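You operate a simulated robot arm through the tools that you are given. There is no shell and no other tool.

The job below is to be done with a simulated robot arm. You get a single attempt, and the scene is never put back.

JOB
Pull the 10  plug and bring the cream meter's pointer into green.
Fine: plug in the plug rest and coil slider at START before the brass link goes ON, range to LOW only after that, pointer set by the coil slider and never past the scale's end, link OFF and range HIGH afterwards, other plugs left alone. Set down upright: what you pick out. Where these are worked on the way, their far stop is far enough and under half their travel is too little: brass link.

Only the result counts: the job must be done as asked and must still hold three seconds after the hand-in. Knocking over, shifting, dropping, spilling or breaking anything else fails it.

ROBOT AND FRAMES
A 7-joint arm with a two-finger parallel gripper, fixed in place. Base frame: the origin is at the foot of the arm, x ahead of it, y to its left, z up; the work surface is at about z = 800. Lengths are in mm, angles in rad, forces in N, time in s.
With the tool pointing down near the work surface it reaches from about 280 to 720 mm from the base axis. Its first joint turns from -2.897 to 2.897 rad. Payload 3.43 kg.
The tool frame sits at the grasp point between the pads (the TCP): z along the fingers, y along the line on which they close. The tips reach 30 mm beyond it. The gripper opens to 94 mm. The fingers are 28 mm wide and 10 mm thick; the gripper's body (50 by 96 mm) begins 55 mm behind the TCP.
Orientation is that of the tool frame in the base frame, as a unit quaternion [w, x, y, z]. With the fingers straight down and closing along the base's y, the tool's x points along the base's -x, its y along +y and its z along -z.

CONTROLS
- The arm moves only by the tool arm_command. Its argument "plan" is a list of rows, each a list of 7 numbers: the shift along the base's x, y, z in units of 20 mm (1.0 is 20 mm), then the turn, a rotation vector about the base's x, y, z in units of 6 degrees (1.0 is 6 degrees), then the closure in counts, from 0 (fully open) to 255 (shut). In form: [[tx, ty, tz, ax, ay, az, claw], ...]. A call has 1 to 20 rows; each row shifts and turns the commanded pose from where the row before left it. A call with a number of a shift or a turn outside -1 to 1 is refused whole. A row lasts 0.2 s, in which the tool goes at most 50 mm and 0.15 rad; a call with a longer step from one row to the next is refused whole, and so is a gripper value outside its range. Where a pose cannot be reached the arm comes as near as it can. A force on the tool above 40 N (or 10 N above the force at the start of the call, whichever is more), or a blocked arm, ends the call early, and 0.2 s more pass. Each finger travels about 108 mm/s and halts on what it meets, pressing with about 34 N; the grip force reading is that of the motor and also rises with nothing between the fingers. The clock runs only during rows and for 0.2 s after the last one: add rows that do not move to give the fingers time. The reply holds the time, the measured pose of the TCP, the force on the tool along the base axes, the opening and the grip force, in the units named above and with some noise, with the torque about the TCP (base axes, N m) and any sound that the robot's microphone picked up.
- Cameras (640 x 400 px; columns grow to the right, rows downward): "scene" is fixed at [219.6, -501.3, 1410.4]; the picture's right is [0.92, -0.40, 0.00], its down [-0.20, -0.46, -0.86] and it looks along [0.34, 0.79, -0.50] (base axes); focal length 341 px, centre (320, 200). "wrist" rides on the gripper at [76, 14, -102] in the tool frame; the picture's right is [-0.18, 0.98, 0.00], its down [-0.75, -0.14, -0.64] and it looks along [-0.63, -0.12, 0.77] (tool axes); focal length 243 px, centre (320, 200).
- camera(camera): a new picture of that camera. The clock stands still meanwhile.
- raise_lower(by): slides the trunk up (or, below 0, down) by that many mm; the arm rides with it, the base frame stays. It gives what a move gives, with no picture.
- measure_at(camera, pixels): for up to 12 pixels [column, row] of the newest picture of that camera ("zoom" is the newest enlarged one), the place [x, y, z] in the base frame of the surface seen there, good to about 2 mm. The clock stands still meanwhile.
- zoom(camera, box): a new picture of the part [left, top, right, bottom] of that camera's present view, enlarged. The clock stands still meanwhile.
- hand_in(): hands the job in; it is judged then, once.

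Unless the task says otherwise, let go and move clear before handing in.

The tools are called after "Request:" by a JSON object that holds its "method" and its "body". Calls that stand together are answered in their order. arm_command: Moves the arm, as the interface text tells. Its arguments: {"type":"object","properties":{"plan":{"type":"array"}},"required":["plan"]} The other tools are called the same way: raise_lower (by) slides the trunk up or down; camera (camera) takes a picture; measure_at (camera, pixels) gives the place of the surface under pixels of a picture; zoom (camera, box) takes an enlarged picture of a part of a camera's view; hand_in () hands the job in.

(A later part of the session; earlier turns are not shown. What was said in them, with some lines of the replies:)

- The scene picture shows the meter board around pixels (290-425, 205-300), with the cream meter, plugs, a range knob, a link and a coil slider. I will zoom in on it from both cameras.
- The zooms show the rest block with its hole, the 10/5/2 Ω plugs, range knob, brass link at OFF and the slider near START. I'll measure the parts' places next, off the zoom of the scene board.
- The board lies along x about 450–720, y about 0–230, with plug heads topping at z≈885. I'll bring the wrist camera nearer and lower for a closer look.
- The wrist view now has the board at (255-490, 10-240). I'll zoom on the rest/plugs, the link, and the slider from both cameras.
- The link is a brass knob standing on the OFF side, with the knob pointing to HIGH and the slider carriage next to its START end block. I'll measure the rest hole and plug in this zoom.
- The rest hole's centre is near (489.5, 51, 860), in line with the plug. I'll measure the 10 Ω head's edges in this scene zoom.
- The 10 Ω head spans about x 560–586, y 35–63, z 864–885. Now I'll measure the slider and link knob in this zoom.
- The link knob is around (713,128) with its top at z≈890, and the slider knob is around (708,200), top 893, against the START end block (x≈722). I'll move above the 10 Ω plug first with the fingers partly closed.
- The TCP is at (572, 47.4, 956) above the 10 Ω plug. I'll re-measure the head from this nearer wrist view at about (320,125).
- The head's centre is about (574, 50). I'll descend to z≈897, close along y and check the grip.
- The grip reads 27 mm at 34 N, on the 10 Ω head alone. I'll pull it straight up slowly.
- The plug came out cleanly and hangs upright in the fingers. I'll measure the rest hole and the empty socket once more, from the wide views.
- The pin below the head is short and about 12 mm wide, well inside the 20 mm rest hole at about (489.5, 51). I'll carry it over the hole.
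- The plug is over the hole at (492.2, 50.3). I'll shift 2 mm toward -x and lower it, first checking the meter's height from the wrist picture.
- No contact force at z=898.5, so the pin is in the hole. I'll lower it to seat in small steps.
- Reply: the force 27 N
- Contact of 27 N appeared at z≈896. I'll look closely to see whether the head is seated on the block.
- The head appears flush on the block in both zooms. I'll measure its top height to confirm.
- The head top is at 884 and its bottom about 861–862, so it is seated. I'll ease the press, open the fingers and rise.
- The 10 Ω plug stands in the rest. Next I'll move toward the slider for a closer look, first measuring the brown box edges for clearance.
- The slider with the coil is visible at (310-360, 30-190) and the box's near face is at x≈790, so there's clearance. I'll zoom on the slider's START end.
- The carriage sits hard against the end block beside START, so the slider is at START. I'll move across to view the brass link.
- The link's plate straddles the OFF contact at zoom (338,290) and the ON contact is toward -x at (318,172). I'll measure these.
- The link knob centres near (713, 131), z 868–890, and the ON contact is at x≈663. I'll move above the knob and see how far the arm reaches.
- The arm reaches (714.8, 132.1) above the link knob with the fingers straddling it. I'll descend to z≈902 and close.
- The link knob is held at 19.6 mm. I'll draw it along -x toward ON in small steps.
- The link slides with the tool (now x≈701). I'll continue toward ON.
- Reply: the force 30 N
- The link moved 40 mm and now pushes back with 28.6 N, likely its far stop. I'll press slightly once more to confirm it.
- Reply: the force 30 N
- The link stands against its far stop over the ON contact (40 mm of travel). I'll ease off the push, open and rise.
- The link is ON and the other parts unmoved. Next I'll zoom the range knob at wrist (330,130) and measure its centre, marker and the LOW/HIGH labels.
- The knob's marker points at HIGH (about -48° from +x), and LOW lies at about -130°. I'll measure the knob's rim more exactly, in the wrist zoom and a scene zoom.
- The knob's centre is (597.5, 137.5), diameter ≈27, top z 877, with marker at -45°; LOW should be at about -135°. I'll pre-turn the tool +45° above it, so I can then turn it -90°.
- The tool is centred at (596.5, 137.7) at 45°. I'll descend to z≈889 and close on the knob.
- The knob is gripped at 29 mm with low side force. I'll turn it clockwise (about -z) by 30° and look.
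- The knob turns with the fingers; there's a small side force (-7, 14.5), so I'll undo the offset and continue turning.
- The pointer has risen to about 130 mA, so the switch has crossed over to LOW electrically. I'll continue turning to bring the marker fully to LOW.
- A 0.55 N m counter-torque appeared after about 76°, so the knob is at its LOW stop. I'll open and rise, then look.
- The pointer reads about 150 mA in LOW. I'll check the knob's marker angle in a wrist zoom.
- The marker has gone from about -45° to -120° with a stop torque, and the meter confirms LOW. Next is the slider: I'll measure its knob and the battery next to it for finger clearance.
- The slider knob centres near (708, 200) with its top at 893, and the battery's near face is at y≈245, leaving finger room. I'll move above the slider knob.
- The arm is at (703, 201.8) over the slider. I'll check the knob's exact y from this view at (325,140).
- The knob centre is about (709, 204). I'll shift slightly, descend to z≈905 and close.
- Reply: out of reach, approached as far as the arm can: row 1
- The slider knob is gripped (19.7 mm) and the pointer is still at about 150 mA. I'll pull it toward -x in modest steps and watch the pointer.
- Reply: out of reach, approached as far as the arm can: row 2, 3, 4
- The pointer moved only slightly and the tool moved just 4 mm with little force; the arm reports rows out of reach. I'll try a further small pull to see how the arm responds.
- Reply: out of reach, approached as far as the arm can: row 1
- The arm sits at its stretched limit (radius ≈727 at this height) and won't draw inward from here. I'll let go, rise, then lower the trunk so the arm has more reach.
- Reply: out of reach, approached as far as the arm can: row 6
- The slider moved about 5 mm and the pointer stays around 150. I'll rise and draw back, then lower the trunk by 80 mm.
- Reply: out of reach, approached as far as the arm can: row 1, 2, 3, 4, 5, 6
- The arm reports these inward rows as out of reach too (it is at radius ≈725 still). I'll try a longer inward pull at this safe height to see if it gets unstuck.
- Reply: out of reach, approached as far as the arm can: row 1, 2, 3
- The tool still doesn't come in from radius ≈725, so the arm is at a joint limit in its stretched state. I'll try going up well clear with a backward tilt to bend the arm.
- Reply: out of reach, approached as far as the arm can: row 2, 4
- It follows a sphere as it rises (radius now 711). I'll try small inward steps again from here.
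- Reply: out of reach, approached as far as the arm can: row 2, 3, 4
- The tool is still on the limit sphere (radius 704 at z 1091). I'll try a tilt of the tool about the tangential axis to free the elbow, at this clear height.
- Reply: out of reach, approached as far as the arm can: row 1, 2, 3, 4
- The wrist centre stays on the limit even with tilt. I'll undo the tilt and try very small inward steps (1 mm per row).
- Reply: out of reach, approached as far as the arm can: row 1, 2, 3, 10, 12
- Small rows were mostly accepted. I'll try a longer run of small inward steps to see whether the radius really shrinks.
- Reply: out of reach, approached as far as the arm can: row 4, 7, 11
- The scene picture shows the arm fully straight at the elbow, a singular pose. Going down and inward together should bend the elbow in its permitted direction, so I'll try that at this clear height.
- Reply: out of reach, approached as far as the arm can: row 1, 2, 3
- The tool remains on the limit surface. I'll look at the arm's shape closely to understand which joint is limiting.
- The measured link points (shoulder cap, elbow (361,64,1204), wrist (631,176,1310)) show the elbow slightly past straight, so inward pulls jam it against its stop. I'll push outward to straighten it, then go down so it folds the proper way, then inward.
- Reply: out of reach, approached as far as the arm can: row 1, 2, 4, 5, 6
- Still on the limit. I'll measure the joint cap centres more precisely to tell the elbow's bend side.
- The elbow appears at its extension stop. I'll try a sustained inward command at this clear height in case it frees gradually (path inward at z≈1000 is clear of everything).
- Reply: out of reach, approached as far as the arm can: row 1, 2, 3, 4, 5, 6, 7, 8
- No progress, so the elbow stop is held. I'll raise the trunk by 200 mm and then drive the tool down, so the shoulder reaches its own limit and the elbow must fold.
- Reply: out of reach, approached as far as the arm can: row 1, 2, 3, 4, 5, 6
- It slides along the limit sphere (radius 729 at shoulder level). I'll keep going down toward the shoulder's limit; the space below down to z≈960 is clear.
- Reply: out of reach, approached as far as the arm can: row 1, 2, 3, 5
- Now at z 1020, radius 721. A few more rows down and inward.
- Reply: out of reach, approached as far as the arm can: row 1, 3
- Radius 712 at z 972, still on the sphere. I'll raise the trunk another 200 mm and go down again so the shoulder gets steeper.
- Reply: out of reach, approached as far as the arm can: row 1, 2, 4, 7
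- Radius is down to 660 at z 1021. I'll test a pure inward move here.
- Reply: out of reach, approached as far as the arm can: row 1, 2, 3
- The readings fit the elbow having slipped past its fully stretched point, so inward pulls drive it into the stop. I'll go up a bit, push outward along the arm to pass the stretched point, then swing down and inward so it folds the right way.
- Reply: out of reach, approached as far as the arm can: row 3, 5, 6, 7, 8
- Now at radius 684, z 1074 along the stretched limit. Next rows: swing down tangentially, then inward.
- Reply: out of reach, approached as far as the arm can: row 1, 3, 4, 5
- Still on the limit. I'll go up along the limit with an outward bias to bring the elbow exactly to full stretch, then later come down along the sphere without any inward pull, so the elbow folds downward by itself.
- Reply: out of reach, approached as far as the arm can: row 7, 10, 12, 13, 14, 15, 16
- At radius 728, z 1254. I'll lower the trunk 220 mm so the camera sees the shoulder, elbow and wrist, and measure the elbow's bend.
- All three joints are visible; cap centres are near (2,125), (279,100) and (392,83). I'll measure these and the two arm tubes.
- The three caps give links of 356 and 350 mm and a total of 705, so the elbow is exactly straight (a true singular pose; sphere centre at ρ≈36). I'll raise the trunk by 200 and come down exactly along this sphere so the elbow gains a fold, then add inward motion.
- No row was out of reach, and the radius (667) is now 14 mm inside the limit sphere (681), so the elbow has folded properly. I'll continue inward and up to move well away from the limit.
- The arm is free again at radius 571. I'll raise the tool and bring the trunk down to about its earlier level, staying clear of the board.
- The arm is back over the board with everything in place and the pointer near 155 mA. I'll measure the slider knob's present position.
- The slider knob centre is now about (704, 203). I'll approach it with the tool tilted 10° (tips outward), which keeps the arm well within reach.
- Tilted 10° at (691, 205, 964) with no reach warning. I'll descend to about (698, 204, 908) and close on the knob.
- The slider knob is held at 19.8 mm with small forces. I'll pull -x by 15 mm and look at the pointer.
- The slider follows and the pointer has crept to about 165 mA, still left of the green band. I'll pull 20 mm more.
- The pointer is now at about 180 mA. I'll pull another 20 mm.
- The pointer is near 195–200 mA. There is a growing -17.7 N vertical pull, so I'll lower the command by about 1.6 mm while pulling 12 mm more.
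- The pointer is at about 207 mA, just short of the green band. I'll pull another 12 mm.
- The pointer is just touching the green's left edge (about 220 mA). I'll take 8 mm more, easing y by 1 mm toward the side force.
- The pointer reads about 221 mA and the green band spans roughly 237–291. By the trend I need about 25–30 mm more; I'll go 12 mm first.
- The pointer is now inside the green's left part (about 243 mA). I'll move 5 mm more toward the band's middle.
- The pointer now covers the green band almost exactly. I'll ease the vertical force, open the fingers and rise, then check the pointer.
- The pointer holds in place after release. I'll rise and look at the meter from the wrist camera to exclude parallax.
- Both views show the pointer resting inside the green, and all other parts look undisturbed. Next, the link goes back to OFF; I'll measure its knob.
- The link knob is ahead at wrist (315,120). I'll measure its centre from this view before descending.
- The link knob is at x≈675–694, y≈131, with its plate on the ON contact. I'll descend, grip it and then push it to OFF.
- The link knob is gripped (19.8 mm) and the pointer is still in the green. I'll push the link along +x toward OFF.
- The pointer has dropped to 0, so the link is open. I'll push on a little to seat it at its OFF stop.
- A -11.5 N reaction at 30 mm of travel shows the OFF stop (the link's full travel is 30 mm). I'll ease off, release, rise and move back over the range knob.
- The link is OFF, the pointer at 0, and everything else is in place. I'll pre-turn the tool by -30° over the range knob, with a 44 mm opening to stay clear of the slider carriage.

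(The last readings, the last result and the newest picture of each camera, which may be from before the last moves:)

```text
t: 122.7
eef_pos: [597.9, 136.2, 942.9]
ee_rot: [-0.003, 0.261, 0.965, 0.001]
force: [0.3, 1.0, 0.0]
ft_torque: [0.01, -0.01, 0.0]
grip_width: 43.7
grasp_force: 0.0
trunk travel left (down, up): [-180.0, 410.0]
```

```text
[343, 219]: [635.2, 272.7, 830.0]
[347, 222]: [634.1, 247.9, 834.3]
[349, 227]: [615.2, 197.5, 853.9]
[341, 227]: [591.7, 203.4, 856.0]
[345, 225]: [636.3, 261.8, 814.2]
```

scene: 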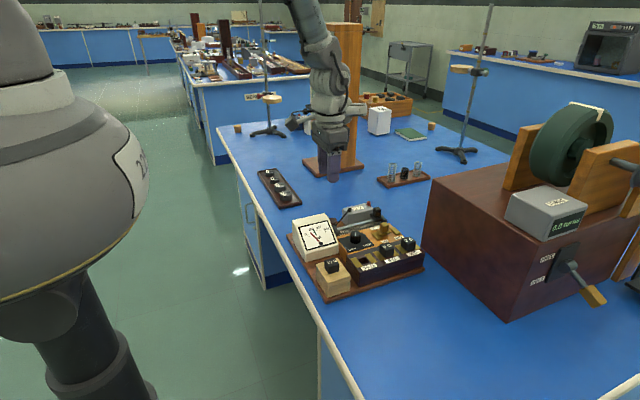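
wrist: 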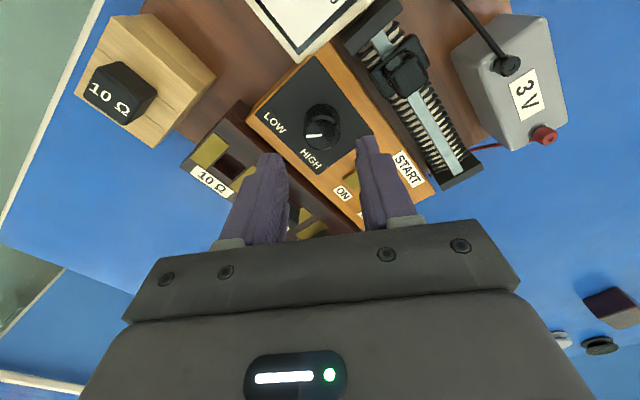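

Centred at (597.9, 136.2) at -30°. I'll descend to z≈889 and close on the knob.

Request:
{"method": "arm_command", "body": {"plan": [[0, 0.05, -0.8, 0, 0, 0, 136], [0, 0, -0.8, 0, 0, 0, 136], [0, 0, -0.7, 0, 0, 0, 136], [0, 0, -0.4, 0, 0, 0, 136], [0, 0, 0, 0, 0, 0, 136], [0, 0, 0, 0, 0, 0, 170], [0, 0, 0, 0, 0, 0, 255], [0, 0, 0, 0, 0, 0, 255]]}}

Request:
{"method": "zoom", "body": {"camera": "scene", "box": [290, 185, 430, 295]}}

Request:
{"method": "zoom", "body": {"camera": "wrist", "box": [220, 0, 440, 240]}}

```text
t: 124.5
eef_pos: [597.3, 138.3, 889.8]
ee_rot: [-0.004, 0.259, 0.966, 0.0]
force: [-3.8, -4.3, -2.0]
ft_torque: [0.17, -0.26, -0.03]
grip_width: 29.5
grasp_force: 44.4
trunk travel left (down, up): [-180.0, 410.0]
```

```text
3.64 times, centred on (360, 240) of scene
```

zoom: 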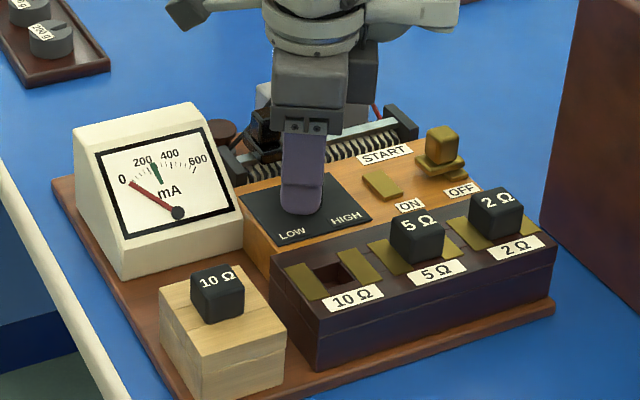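

```text
1.67 times, centred on (330, 120) of wrist
```

zoom: 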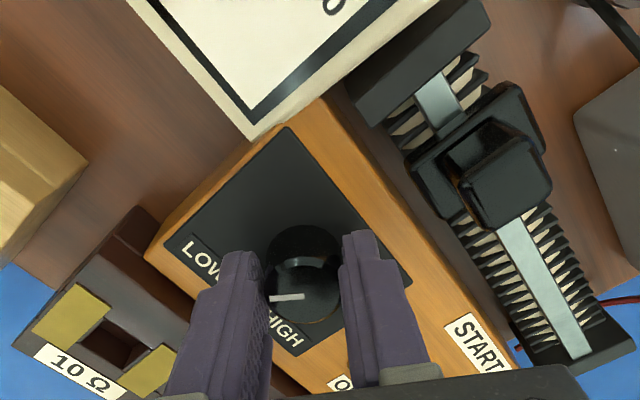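

The knob is gripped and the fingers are clear of the slider. I'll turn it counter-clockwise (about +z) toward HIGH.

Request:
{"method": "arm_command", "body": {"plan": [[0, 0, 0, 0, 0, 0.9, 255], [0, 0, 0, 0, 0, 1, 255], [0, 0, 0, 0, 0, 1, 255], [0, 0, 0, 0, 0, 1, 255], [0, 0, 0, 0, 0, 1, 255], [0, 0, 0, 0, 0, 1, 255], [0, 0, 0, 0, 0, 1, 255], [0, 0, 0, 0, 0, 1, 255], [0, 0, 0, 0, 0, 1, 255], [0, 0, 0, 0, 0, 1, 255], [0, 0, 0, 0, 0, 1, 255], [0, 0, 0, 0, 0, 0.6, 255], [0, 0, 0, 0, 0, 0, 255]]}}

Request:
{"method": "zoom", "body": {"camera": "wrist", "box": [220, 0, 440, 240]}}

Request:
{"method": "zoom", "body": {"camera": "scene", "box": [290, 185, 430, 295]}}

```text
t: 127.3
eef_pos: [599.1, 135.6, 888.6]
ee_rot: [-0.004, -0.333, 0.943, -0.001]
force: [-6.9, -13.9, -12.6]
ft_torque: [0.26, -0.17, -0.02]
grip_width: 29.6
grasp_force: 45.0
trunk travel left (down, up): [-180.0, 410.0]
```

```text
1.67 times, centred on (330, 120) of wrist
```

zoom: 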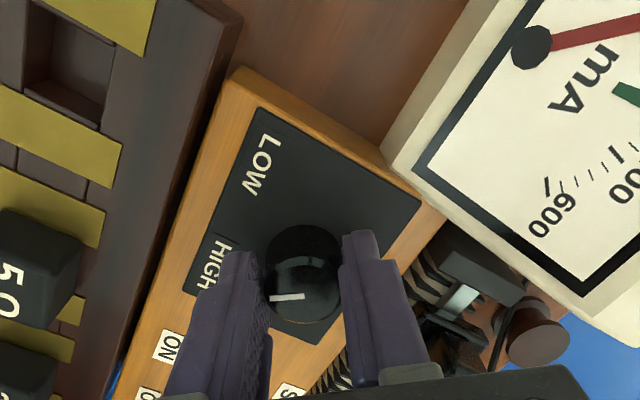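

```text
3.64 times, centred on (360, 240) of scene
```

zoom: 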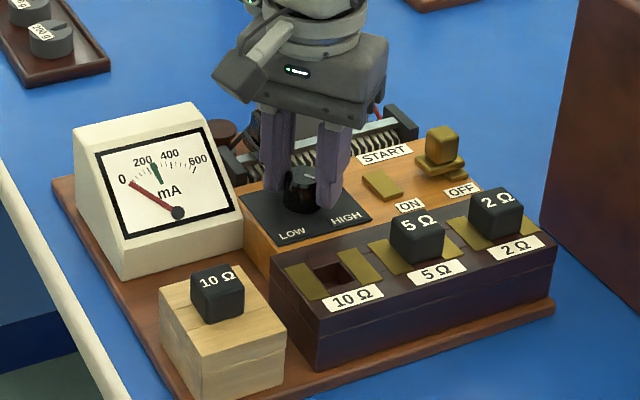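

The knob has turned 69° with no stop torque yet. I'll turn about 7–8° more in small steps, easing the side force.

Request:
{"method": "arm_command", "body": {"plan": [[-0.03, -0.06, -0.03, 0, 0, 0.5, 255], [0, 0, 0, 0, 0, 0.5, 255], [0, 0, 0, 0, 0, 0.3, 255], [0, 0, 0, 0, 0, 0, 255]]}}

```text
t: 128.3
eef_pos: [600.0, 137.6, 888.9]
ee_rot: [-0.001, -0.397, 0.918, -0.002]
force: [7.2, -10.0, 1.2]
ft_torque: [0.18, -0.05, -0.28]
grip_width: 29.6
grasp_force: 44.2
trunk travel left (down, up): [-180.0, 410.0]
```

A -0.28 N m torque has begun to show, which suggests the HIGH stop. I'll nudge slightly more, then release and rise.

Request:
{"method": "arm_command", "body": {"plan": [[0, 0, 0, 0, 0, 0.25, 255], [0, 0, 0, 0, 0, 0, 255]]}}

```text
t: 128.9
eef_pos: [599.6, 136.5, 889.6]
ee_rot: [-0.001, -0.408, 0.913, -0.002]
force: [11.3, -8.0, 3.1]
ft_torque: [0.25, -0.51, -0.11]
grip_width: 29.5
grasp_force: 45.4
trunk travel left (down, up): [-180.0, 410.0]
```

The tool has turned 78° in all, slightly more than the 76° used before. I'll release, rise and check the marker.

Request:
{"method": "arm_command", "body": {"plan": [[0, 0, 0, 0, 0, -0.1, 255], [0, 0, 0, 0, 0, 0, 200], [0, 0, 0, 0, 0, 0, 136], [0, 0, 0, 0, 0, 0, 136], [0, 0, 0.5, 0, 0, 0, 136], [0, 0, 0.8, 0, 0, 0, 136], [0, 0, 0.9, 0, 0, 0, 136], [0, 0, 0.9, 0, 0, -0.9, 136], [0, 0, 0.9, 0, 0, -0.9, 136], [0, 0, 0.9, 0, 0, -0.9, 136], [0, 0, 0, 0, 0, -0.9, 136], [0, 0, 0, 0, 0, -0.9, 136], [0, 0, 0, 0, 0, -0.9, 136], [0, 0, 0, 0, 0, -0.9, 136], [0, 0, 0, 0, 0, -0.9, 136], [0, 0, 0, 0, 0, -0.7, 136], [0, 0, 0, 0, 0, 0, 136]]}}

Request:
{"method": "camera", "body": {"camera": "wrist"}}

Request:
{"method": "zoom", "body": {"camera": "scene", "box": [280, 185, 440, 305]}}

Request:
{"method": "zoom", "body": {"camera": "wrist", "box": [265, 55, 365, 145]}}

```text
t: 132.5
eef_pos: [598.6, 136.7, 986.7]
ee_rot: [-0.004, -0.001, 1.0, 0.0]
force: [-0.2, 0.5, -0.1]
ft_torque: [0.03, -0.03, -0.04]
grip_width: 43.9
grasp_force: 0.1
trunk travel left (down, up): [-180.0, 410.0]
```

```text
taken
```

wrist: 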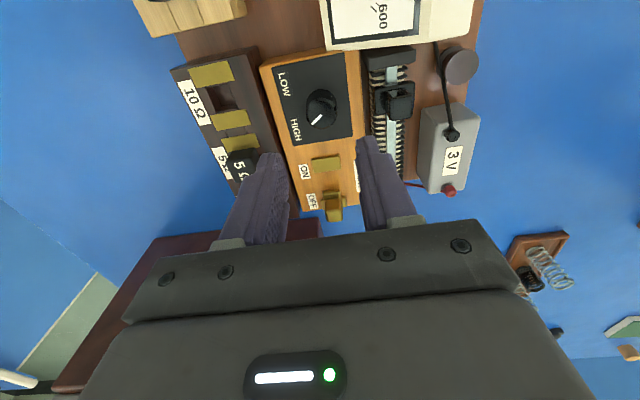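

```text
3.33 times, centred on (360, 245) of scene
```

zoom: 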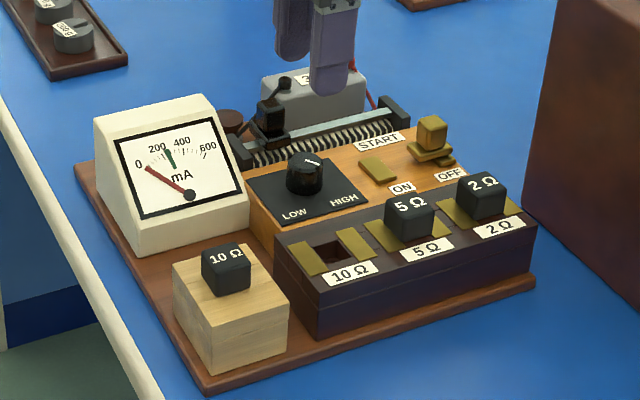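

```text
4.44 times, centred on (315, 100) of wrist
```

zoom: 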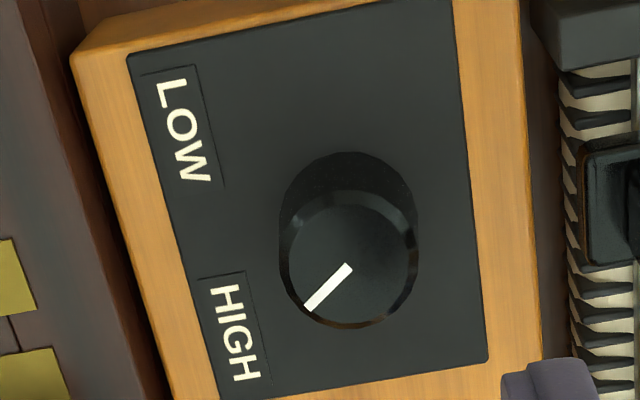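

The marker points to HIGH just as at the start, the link is OFF, and the plug is upright in the rest. I'll move the arm up and clear, then take a final look.

Request:
{"method": "arm_command", "body": {"plan": [[-0.3, 0, 0.9, 0, 0, 0, 136], [-0.5, 0, 0.9, 0, 0, 0, 100], [-0.8, 0, 0.9, 0, 0, 0, 60], [-0.8, 0, 0.9, 0, 0, 0, 0], [-0.8, 0, 0.9, 0, 0, 0, 0], [-0.8, 0, 0.9, 0, 0, 0, 0], [-0.8, 0, 0.9, 0, 0, 0, 0], [-0.8, 0, 0.9, 0, 0, 0, 0], [0, 0, 0, 0, 0, 0, 0], [0, 0, 0, 0, 0, 0, 0]]}}

Request:
{"method": "camera", "body": {"camera": "scene"}}

Request:
{"method": "zoom", "body": {"camera": "scene", "box": [280, 195, 440, 305]}}

```text
t: 134.7
eef_pos: [485.2, 137.3, 1130.3]
ee_rot: [-0.003, -0.002, 1.0, -0.001]
force: [0.6, 0.0, 0.2]
ft_torque: [-0.03, 0.03, 0.01]
grip_width: 93.9
grasp_force: 0.1
trunk travel left (down, up): [-180.0, 410.0]
```

```text
taken
```

scene: 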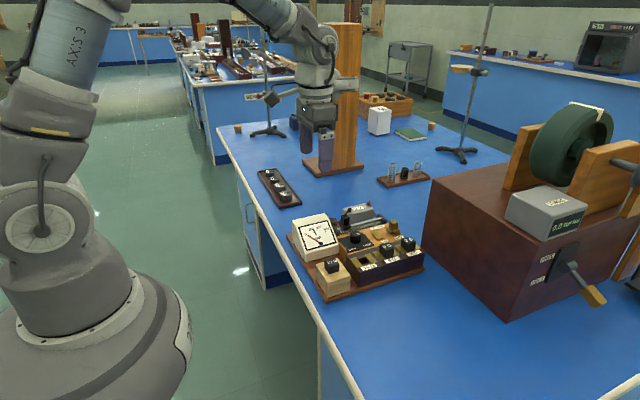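

```text
3.64 times, centred on (360, 250) of scene
```

zoom: 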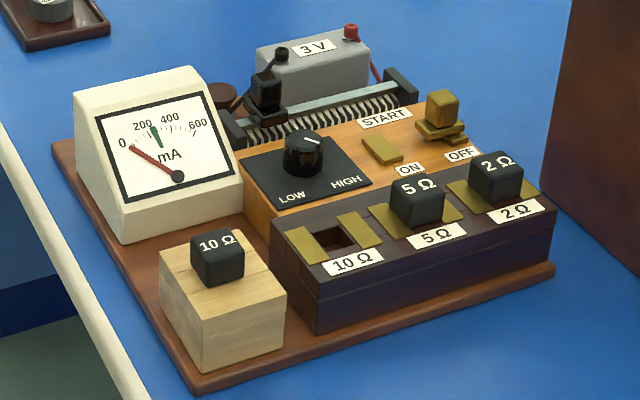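

The last picture shows the 10 Ω plug upright in the rest, the link at OFF and the range at HIGH. The slider is where it was set with the pointer in green, the other plugs are untouched, and the arm is clear, so I'm handing in.

Request:
{"method": "hand_in", "body": {}}

```text
The job is handed in.
```

The job is handed in. The 10 Ω plug is out and the meter's pointer was brought into the green with the coil slider. I have not seen the result of the judging.

1. **Plug:** The 10 Ω plug was pulled and set upright in the plug rest. The 5 Ω and 2 Ω plugs were left alone.
2. **Link ON, then range LOW:** With the slider at START, I slid the brass link 30 mm to its ON stop. Only then did I turn the range to LOW, and the pointer rose to about 150 mA.
3. **Slider:** I drew the slider along until the pointer sat in the green, at roughly 250 mA. It never went above about 260 mA on the 600 mA scale. I checked the reading from both cameras.
4. **Link OFF, range HIGH:** I returned the link to its OFF stop first, which dropped the pointer to 0, then turned the range back to HIGH. The slider stays at the setting that gave green.

**Arm locked straight:** On the first try at the slider, the arm locked fully straight after moving it about 5 mm. I let go and spent about 50 s freeing the arm, partly by raising and lowering the trunk. The link stayed ON and the range LOW during that time. The last pictures show nothing on the board or bench disturbed. The trunk ended 20 mm lower than it started.
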